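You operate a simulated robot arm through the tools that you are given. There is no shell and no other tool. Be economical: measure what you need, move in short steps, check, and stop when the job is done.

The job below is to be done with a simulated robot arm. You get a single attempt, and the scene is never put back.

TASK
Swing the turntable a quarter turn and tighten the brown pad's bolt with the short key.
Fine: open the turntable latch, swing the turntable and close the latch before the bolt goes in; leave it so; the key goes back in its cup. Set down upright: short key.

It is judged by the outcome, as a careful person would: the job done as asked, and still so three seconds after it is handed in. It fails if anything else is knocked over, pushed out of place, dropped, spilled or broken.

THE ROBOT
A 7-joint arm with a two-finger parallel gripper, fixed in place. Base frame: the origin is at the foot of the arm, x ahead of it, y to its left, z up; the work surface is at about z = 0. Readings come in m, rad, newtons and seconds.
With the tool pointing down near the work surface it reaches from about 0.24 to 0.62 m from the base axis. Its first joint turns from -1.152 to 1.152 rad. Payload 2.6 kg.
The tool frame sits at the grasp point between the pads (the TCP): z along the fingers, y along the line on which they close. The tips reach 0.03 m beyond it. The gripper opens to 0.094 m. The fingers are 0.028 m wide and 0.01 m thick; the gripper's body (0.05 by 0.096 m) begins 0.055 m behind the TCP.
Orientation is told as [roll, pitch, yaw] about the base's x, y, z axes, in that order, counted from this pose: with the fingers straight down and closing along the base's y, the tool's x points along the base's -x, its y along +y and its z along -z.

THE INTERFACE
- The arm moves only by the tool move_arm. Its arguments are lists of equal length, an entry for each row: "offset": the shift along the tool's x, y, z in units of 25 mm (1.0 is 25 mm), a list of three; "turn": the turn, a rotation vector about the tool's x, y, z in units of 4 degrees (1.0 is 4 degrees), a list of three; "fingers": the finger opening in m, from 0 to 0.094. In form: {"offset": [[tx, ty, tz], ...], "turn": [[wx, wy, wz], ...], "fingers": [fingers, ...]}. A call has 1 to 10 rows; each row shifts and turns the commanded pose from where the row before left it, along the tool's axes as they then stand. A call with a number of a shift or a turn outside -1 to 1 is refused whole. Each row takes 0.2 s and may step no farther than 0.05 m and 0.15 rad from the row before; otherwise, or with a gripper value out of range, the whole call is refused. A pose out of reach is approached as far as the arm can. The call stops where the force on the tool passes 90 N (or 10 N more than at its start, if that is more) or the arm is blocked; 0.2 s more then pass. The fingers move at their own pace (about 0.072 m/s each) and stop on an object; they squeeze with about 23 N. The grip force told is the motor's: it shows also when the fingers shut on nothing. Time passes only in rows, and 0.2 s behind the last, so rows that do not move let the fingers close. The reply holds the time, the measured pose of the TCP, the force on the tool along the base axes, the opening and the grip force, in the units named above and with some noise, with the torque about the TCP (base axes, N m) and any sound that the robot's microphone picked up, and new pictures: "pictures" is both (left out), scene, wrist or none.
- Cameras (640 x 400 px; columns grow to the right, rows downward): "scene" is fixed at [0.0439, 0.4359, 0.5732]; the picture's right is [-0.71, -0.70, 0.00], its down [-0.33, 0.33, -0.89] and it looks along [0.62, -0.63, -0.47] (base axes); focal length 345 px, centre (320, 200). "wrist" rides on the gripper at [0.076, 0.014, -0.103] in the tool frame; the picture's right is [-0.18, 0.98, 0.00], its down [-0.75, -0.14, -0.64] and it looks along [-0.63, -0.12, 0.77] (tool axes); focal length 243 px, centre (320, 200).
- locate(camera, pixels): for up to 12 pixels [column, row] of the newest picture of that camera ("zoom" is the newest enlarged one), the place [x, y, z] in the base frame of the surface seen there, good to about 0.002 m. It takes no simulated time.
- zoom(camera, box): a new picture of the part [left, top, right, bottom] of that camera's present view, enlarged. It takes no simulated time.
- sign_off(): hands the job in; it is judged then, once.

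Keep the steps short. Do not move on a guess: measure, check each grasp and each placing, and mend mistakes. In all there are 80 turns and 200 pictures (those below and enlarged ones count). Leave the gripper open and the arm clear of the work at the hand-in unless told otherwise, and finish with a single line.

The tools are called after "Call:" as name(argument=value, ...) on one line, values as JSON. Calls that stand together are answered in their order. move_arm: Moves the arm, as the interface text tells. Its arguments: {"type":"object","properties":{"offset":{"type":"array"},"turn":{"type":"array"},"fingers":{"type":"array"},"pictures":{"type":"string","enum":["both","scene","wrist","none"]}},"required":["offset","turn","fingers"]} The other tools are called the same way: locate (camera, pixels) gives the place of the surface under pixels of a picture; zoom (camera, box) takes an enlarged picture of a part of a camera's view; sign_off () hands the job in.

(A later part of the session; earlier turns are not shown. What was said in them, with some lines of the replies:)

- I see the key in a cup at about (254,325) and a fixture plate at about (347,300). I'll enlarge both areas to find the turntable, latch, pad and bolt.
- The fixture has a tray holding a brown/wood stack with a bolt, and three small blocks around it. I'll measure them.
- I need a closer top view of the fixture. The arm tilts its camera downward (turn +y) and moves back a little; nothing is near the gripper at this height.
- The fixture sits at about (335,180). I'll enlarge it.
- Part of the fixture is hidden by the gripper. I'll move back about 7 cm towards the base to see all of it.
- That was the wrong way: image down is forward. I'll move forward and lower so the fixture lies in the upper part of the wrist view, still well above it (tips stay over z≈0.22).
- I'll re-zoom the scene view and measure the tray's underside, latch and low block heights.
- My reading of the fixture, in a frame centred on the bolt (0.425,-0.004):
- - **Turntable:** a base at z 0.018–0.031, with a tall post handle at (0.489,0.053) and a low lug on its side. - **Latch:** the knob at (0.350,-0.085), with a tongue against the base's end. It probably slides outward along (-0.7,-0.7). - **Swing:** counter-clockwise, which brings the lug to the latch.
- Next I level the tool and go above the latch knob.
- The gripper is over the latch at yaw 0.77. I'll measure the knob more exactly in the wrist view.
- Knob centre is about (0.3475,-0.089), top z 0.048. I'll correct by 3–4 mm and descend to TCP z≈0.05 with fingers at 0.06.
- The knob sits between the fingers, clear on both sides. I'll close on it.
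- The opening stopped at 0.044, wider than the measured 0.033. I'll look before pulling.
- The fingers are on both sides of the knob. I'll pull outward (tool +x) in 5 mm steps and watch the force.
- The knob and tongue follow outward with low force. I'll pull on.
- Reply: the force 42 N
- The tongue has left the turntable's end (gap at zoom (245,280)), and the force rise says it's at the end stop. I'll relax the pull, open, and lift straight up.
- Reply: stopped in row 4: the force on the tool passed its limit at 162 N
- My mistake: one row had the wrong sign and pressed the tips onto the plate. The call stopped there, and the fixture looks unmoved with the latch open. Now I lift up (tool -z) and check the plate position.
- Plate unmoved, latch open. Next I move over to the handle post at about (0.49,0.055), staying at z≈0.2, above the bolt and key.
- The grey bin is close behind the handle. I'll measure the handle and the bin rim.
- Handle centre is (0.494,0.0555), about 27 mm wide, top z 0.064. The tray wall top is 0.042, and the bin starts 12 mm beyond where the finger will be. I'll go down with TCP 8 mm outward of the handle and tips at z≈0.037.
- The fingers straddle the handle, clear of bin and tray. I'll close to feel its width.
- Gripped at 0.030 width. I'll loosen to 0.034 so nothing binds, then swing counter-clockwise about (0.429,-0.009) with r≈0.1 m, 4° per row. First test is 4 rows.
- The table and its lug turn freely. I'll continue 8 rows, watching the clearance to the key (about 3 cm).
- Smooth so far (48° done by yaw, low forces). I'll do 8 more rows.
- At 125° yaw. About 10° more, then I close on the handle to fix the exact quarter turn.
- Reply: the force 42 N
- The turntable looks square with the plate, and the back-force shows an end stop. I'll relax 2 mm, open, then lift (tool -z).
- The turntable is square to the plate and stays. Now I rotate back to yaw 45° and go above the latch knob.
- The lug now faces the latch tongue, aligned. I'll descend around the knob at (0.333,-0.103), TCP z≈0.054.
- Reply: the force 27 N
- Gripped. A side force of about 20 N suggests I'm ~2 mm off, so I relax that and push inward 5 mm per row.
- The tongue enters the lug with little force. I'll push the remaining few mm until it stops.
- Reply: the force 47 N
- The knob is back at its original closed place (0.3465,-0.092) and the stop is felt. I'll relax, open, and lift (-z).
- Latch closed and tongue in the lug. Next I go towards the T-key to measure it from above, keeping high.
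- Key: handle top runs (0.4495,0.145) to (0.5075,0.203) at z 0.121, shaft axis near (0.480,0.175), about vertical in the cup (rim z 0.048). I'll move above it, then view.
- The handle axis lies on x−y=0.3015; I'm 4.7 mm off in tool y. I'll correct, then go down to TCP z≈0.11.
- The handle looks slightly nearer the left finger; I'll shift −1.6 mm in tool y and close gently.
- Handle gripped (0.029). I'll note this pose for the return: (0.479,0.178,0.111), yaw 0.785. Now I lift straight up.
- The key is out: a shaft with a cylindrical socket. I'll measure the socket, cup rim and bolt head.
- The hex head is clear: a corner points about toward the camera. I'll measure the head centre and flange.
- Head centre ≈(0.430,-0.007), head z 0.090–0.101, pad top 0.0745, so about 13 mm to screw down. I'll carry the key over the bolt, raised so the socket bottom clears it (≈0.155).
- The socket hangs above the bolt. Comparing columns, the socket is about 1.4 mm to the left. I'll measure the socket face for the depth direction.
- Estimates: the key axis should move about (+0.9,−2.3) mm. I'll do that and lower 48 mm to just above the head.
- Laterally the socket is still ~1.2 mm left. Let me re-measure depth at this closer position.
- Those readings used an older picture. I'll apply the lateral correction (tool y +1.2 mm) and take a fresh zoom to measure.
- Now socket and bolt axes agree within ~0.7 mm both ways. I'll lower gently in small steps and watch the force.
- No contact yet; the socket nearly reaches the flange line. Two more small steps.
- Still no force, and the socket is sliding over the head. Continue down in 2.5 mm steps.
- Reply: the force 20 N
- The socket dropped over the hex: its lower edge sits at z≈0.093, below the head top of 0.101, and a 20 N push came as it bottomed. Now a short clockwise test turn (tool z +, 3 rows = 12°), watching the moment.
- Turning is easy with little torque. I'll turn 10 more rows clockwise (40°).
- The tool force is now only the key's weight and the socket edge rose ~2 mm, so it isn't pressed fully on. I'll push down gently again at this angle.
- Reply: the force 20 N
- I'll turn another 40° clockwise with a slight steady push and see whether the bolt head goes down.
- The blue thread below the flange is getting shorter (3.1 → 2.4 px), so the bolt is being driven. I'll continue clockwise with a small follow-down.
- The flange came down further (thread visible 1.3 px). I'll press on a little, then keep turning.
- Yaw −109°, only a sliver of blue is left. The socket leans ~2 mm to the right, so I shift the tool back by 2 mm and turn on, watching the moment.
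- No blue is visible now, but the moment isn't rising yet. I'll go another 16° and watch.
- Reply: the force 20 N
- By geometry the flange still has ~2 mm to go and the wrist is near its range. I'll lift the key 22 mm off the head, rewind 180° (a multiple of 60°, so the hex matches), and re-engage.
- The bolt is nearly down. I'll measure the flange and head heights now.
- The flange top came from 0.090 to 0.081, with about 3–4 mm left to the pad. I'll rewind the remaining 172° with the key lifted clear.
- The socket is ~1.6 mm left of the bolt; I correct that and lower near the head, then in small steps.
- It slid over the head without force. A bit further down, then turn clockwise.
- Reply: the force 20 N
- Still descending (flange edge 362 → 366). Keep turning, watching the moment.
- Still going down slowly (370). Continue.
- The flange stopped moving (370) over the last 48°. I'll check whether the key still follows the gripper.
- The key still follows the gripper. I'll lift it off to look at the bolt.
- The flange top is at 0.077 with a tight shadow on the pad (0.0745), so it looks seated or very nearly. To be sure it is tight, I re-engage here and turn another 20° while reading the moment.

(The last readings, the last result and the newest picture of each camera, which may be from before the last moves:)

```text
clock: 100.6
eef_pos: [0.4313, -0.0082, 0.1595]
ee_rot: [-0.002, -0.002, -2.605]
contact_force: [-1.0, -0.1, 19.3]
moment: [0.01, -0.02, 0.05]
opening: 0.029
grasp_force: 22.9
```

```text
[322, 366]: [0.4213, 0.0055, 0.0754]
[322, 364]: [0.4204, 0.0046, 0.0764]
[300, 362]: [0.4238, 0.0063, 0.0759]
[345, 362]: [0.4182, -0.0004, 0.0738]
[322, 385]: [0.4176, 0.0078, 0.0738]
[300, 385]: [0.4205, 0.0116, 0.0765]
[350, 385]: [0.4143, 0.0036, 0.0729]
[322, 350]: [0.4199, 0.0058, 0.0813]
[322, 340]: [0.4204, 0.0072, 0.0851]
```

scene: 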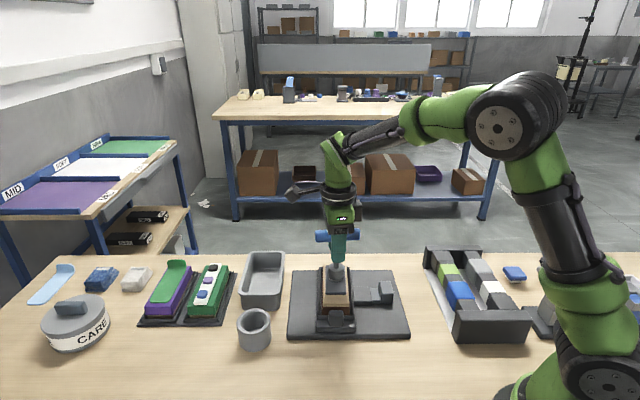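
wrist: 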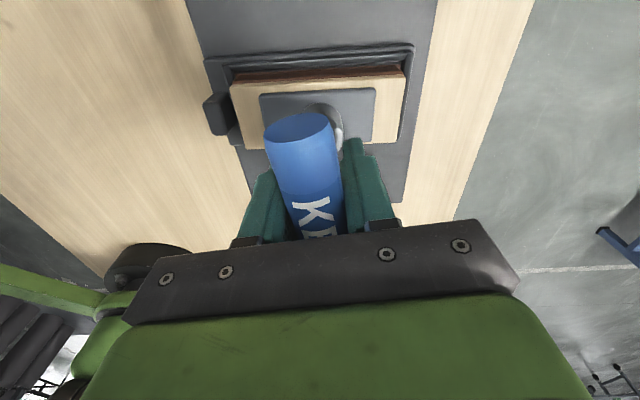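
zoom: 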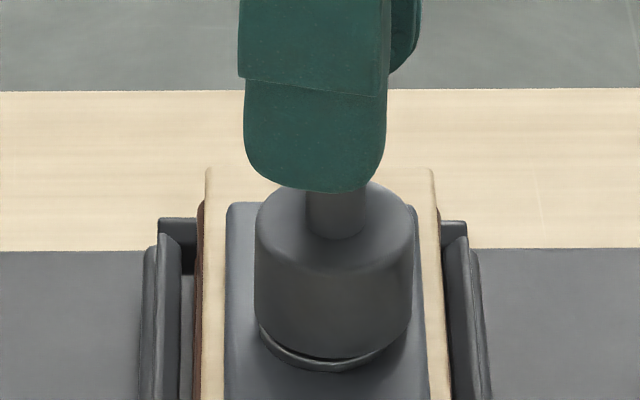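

The flange edge is unchanged (371), so it is seated. I'll lift off and check by the hex angle whether the bolt still turned with the key.

Call:
move_arm(offset=[[0, 0, -0.4], [0, 0, -0.4], [0, 0, -0.4]], turn=[[0, 0, 0], [0, 0, 0], [0, 0, 0]], fingers=[0.01, 0.01, 0.01], pictures="none")

Call:
zoom(camera="scene", box=[323, 265, 348, 285])

```text
clock: 101.4
eef_pos: [0.431, -0.0066, 0.1901]
ee_rot: [-0.002, -0.003, -2.603]
contact_force: [-0.8, 0.1, -2.5]
moment: [0.01, -0.02, -0.03]
opening: 0.0286
grasp_force: 22.6
```

```text
16.00 times, centred on (336, 275) of scene
```

zoom: 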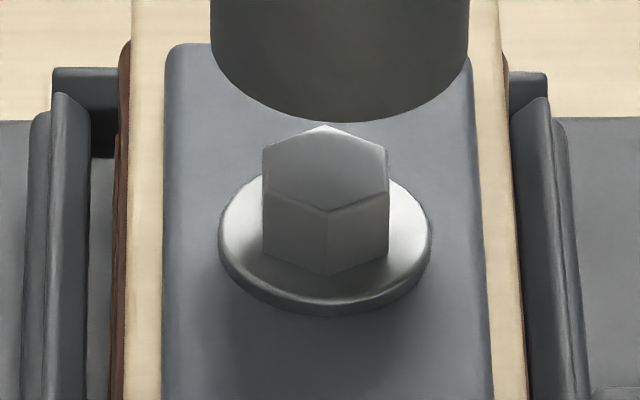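

The hex angle is unchanged after the extra 20°, so the bolt no longer turns: it is seated and tight. I'll lift the key high and rewind to yaw 45°, the pick-up orientation.

Call:
move_arm(offset=[[0, 0, -0.8], [0, 0, -0.8], [0, 0, -0.8], [0, 0, 0], [0, 0, 0], [0, 0, 0], [0, 0, 0], [0, 0, 0], [0, 0, 0], [0, 0, 0]], turn=[[0, 0, 0], [0, 0, 0], [0, 0, 0], [0, 0, -1], [0, 0, -1], [0, 0, -1], [0, 0, -1], [0, 0, -1], [0, 0, -1], [0, 0, -1]], fingers=[0.01, 0.01, 0.01, 0.01, 0.01, 0.01, 0.01, 0.01, 0.01, 0.01], pictures="none")

Call:
move_arm(offset=[[0, 0, 0], [0, 0, 0], [0, 0, 0], [0, 0, 0], [0, 0, 0], [0, 0, 0], [0, 0, 0], [0, 0, 0], [0, 0, 0], [0, 0, 0]], turn=[[0, 0, -1], [0, 0, -1], [0, 0, -1], [0, 0, -1], [0, 0, -1], [0, 0, -1], [0, 0, -1], [0, 0, -1], [0, 0, -1], [0, 0, -1]], fingers=[0.01, 0.01, 0.01, 0.01, 0.01, 0.01, 0.01, 0.01, 0.01, 0.01], pictures="none")

Call:
move_arm(offset=[[0, 0, 0], [0, 0, 0], [0, 0, 0], [0, 0, 0], [0, 0, 0], [0, 0, 0], [0, 0, 0], [0, 0, 0], [0, 0, 0], [0, 0, 0]], turn=[[0, 0, -1], [0, 0, -1], [0, 0, -1], [0, 0, -1], [0, 0, -1], [0, 0, -1], [0, 0, -1], [0, 0, -1], [0, 0, -1], [0, 0, -1]], fingers=[0.01, 0.01, 0.01, 0.01, 0.01, 0.01, 0.01, 0.01, 0.01, 0.01], pictures="none")

Call:
move_arm(offset=[[0, 0, 0], [0, 0, 0], [0, 0, 0], [0, 0, 0], [0, 0, 0], [0, 0, 0], [0, 0, 0], [0, 0, 0], [0, 0, 0], [0, 0, 0]], turn=[[0, 0, -1], [0, 0, -1], [0, 0, -1], [0, 0, -1], [0, 0, -1], [0, 0, -1], [0, 0, -1], [0, 0, -1], [0, 0, -1], [0, 0, -1]], fingers=[0.01, 0.01, 0.01, 0.01, 0.01, 0.01, 0.01, 0.01, 0.01, 0.01], pictures="none")

Call:
move_arm(offset=[[0, 0, 0], [0, 0, 0], [0, 0, 0], [0, 0, 0], [0, 0, 0], [0, 0, 0], [0, 0, 0], [0, 0, 0], [0, 0, 0], [0, 0, 0]], turn=[[0, 0, -1], [0, 0, -1], [0, 0, -1], [0, 0, -1], [0, 0, -1], [0, 0, -1], [0, 0, -1], [0, 0, -1], [0, 0, -1], [0, 0, -1]], fingers=[0.01, 0.01, 0.01, 0.01, 0.01, 0.01, 0.01, 0.01, 0.01, 0.01])

Call:
zoom(camera="scene", box=[275, 180, 415, 345])

```text
clock: 103.6
eef_pos: [0.4316, -0.0077, 0.2509]
ee_rot: [-0.002, -0.002, -2.111]
contact_force: [0.0, 0.6, -2.7]
moment: [-0.03, -0.04, 0.0]
opening: 0.029
grasp_force: 22.9
```

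```text
clock: 105.8
eef_pos: [0.4308, -0.0089, 0.2502]
ee_rot: [-0.001, 0.0, -1.414]
contact_force: [-0.3, 0.2, -2.3]
moment: [-0.01, 0.01, 0.03]
opening: 0.0292
grasp_force: 22.1
```

```text
clock: 108.0
eef_pos: [0.4311, -0.0084, 0.2499]
ee_rot: [-0.002, 0.001, -0.715]
contact_force: [-0.1, 0.6, -2.6]
moment: [0.0, 0.03, -0.02]
opening: 0.0291
grasp_force: 22.5
```

```text
clock: 110.2
eef_pos: [0.4304, -0.0095, 0.2488]
ee_rot: [-0.001, 0.004, -0.019]
contact_force: [0.2, 1.0, -1.2]
moment: [0.01, -0.01, -0.02]
opening: 0.0288
grasp_force: 22.7
```

```text
clock: 112.4
eef_pos: [0.4305, -0.0073, 0.2508]
ee_rot: [0.001, 0.004, 0.681]
contact_force: [0.1, 0.0, -2.7]
moment: [-0.02, -0.01, -0.03]
opening: 0.0292
grasp_force: 23.2
```

scene: 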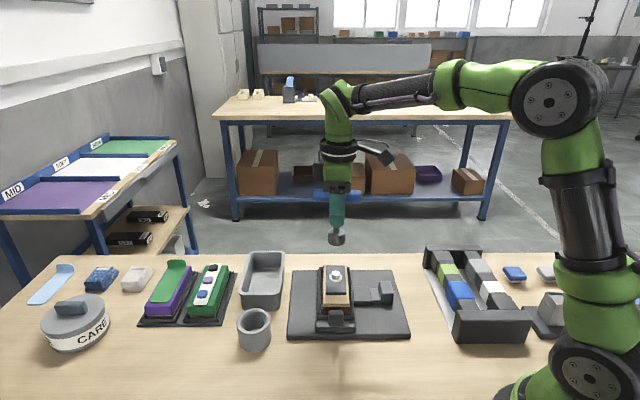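
wrist: 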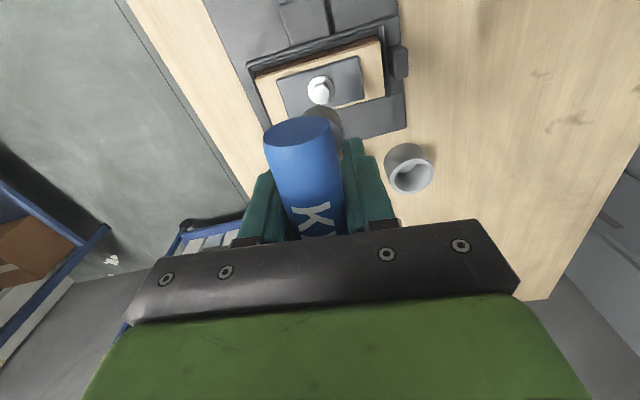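

```text
2.42 times, centred on (345, 262) of scene
```

zoom: 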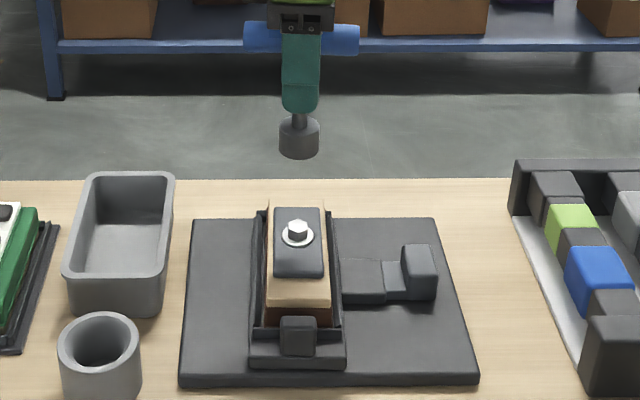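

The fixture looks right: table turned, latch closed, bolt seated. Carry the key to above the cup (centre ≈(0.481,0.176)), TCP target (0.479,0.178).

Call:
move_arm(offset=[[0, 0, 0], [0, 0, 0], [-0.945, 0.553, 0], [-0.945, 0.553, 0], [-0.945, 0.553, 0], [-0.945, 0.553, 0], [-0.945, 0.553, 0], [-0.945, 0.553, 0], [-0.945, 0.553, 0]], turn=[[0, 0, -1], [0, 0, -0.5], [0, 0, 0], [0, 0, 0], [0, 0, 0], [0, 0, 0], [0, 0, 0], [0, 0, 0], [0, 0, 0]], fingers=[0.01, 0.01, 0.01, 0.01, 0.01, 0.01, 0.01, 0.01, 0.01], pictures="none")

Call:
move_arm(offset=[[0, 0, 0.8], [0, 0, 0.8], [0, 0, 0.5], [0, 0, 0]], turn=[[0, 0, 0], [0, 0, 0], [0, 0, 0], [0, 0, 0]], fingers=[0.01, 0.01, 0.01, 0.01])

Call:
zoom(camera="scene", box=[210, 255, 300, 355])

```text
clock: 114.4
eef_pos: [0.4816, 0.1764, 0.2508]
ee_rot: [0.0, 0.002, 0.782]
contact_force: [0.1, 0.1, -2.7]
moment: [-0.02, 0.01, -0.01]
opening: 0.0286
grasp_force: 23.2
```

```text
clock: 115.4
eef_pos: [0.4804, 0.1771, 0.1992]
ee_rot: [0.002, 0.001, 0.783]
contact_force: [-0.2, -0.6, -1.6]
moment: [0.01, -0.01, 0.0]
opening: 0.0289
grasp_force: 23.2
```

scene: 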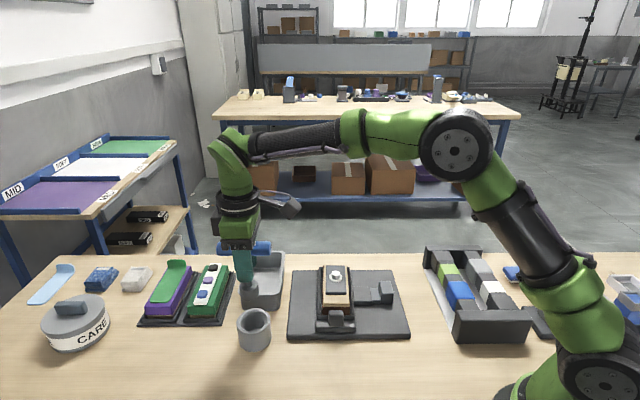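
wrist: 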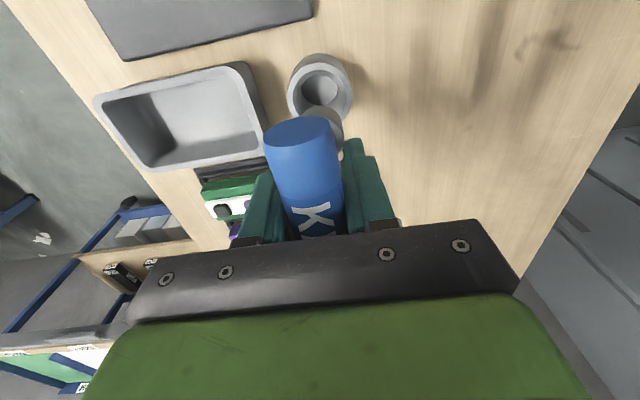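

```text
4.00 times, centred on (255, 305) of scene
```

zoom: 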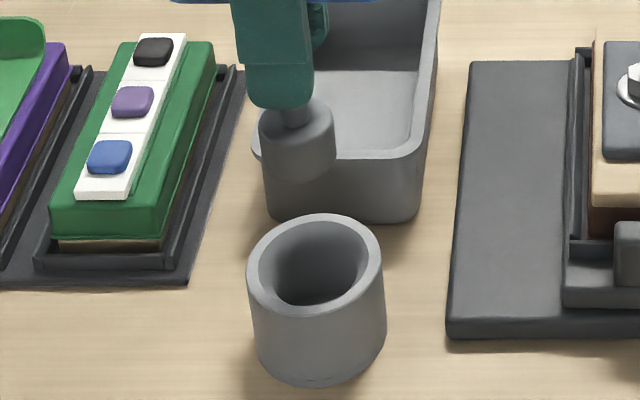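

Call:
locate(camera="zoom", pixels=[[298, 145], [298, 155], [298, 165], [298, 172], [290, 160], [306, 160], [315, 305], [315, 216], [250, 270], [380, 270], [293, 115]])

```text
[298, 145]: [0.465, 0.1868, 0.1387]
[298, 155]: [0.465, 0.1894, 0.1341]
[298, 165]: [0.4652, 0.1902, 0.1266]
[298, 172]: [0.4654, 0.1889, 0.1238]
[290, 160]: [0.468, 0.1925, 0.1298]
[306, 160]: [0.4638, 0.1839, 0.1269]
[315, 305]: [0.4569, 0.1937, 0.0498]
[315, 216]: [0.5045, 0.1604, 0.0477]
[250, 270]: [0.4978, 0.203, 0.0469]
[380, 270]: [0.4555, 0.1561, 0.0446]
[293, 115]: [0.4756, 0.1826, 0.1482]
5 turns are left
```

Only a few turns are left. I shift 1.7 mm in tool y to centre on the cup and descend to just at the floor (TCP ≈0.086).

Call:
move_arm(offset=[[0, -0.068, 0], [0, 0, 0.9], [0, 0, 0.9], [0, 0, 0.9], [0, 0, 0.9], [0, 0, 0.6], [0, 0, 0.2], [0, 0, 0.1]], turn=[[0, 0, 0], [0, 0, 0], [0, 0, 0], [0, 0, 0], [0, 0, 0], [0, 0, 0], [0, 0, 0], [0, 0, 0]], fingers=[0.01, 0.01, 0.01, 0.01, 0.01, 0.01, 0.01, 0.01], pictures="none")

Call:
zoom(camera="scene", box=[210, 255, 300, 355])

```text
clock: 117.2
eef_pos: [0.4812, 0.176, 0.0854]
ee_rot: [0.002, 0.001, 0.784]
contact_force: [-2.4, -0.2, 1.2]
moment: [-0.01, 0.07, -0.02]
opening: 0.0289
grasp_force: 23.0
```

```text
4.00 times, centred on (255, 305) of scene
4 turns are left
```

zoom: 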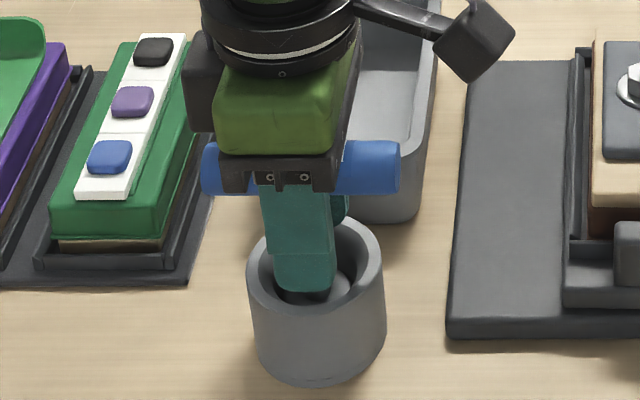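

The key is in the cup and just touching the floor (force from −2 to +1 N). I'll open, wait, and lift straight up.

Call:
move_arm(offset=[[0, 0, 0], [0, 0, 0], [0, 0, -0.4], [0, 0, -0.8], [0, 0, -1], [0, 0, -1], [0, 0, -1], [0, 0, -1], [0, 0, -1], [0, 0, 0]], turn=[[0, 0, 0], [0, 0, 0], [0, 0, 0], [0, 0, 0], [0, 0, 0], [0, 0, 0], [0, 0, 0], [0, 0, 0], [0, 0, 0], [0, 0, 0]], fingers=[0.05, 0.055, 0.055, 0.055, 0.055, 0.06, 0.07, 0.08, 0.09, 0.09])

Call:
zoom(camera="scene", box=[205, 250, 415, 355])

```text
clock: 119.4
eef_pos: [0.4814, 0.1751, 0.2387]
ee_rot: [0.001, 0.002, 0.785]
contact_force: [0.5, 0.8, 1.0]
moment: [0.0, 0.01, 0.02]
opening: 0.0898
grasp_force: 0.1
```

scene: 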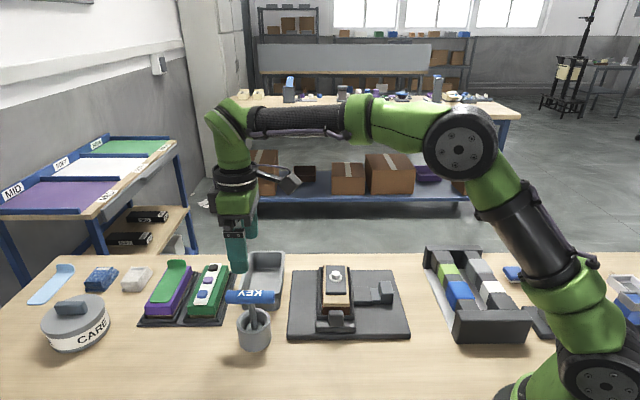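
wrist: 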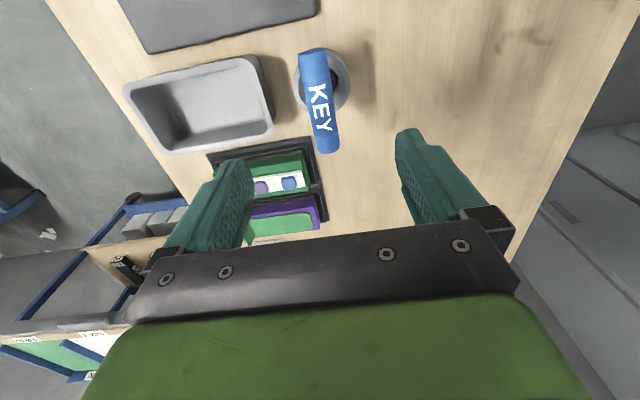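

```text
3.05 times, centred on (310, 302) of scene
3 turns are left
```

zoom: 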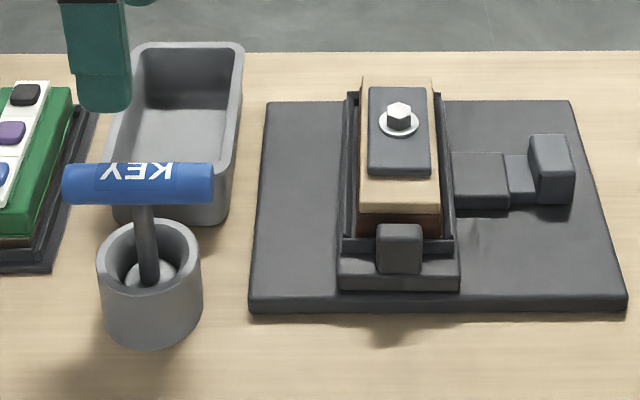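

The key stands upright in its cup, the turntable is a quarter turn round, the latch is closed and the bolt is down on its pad. The gripper is open and clear at z 0.24, so I hand in.

Call:
sign_off()

```text
The job is handed in.
```

The turntable is a quarter turn round with its latch closed, the brown pad's bolt is down on the pad and stopped turning with the short key, and the key is upright in its cup; one wrong-sign move early on pressed the fingertips onto the fixture plate (162 N), with no shift seen afterwards.
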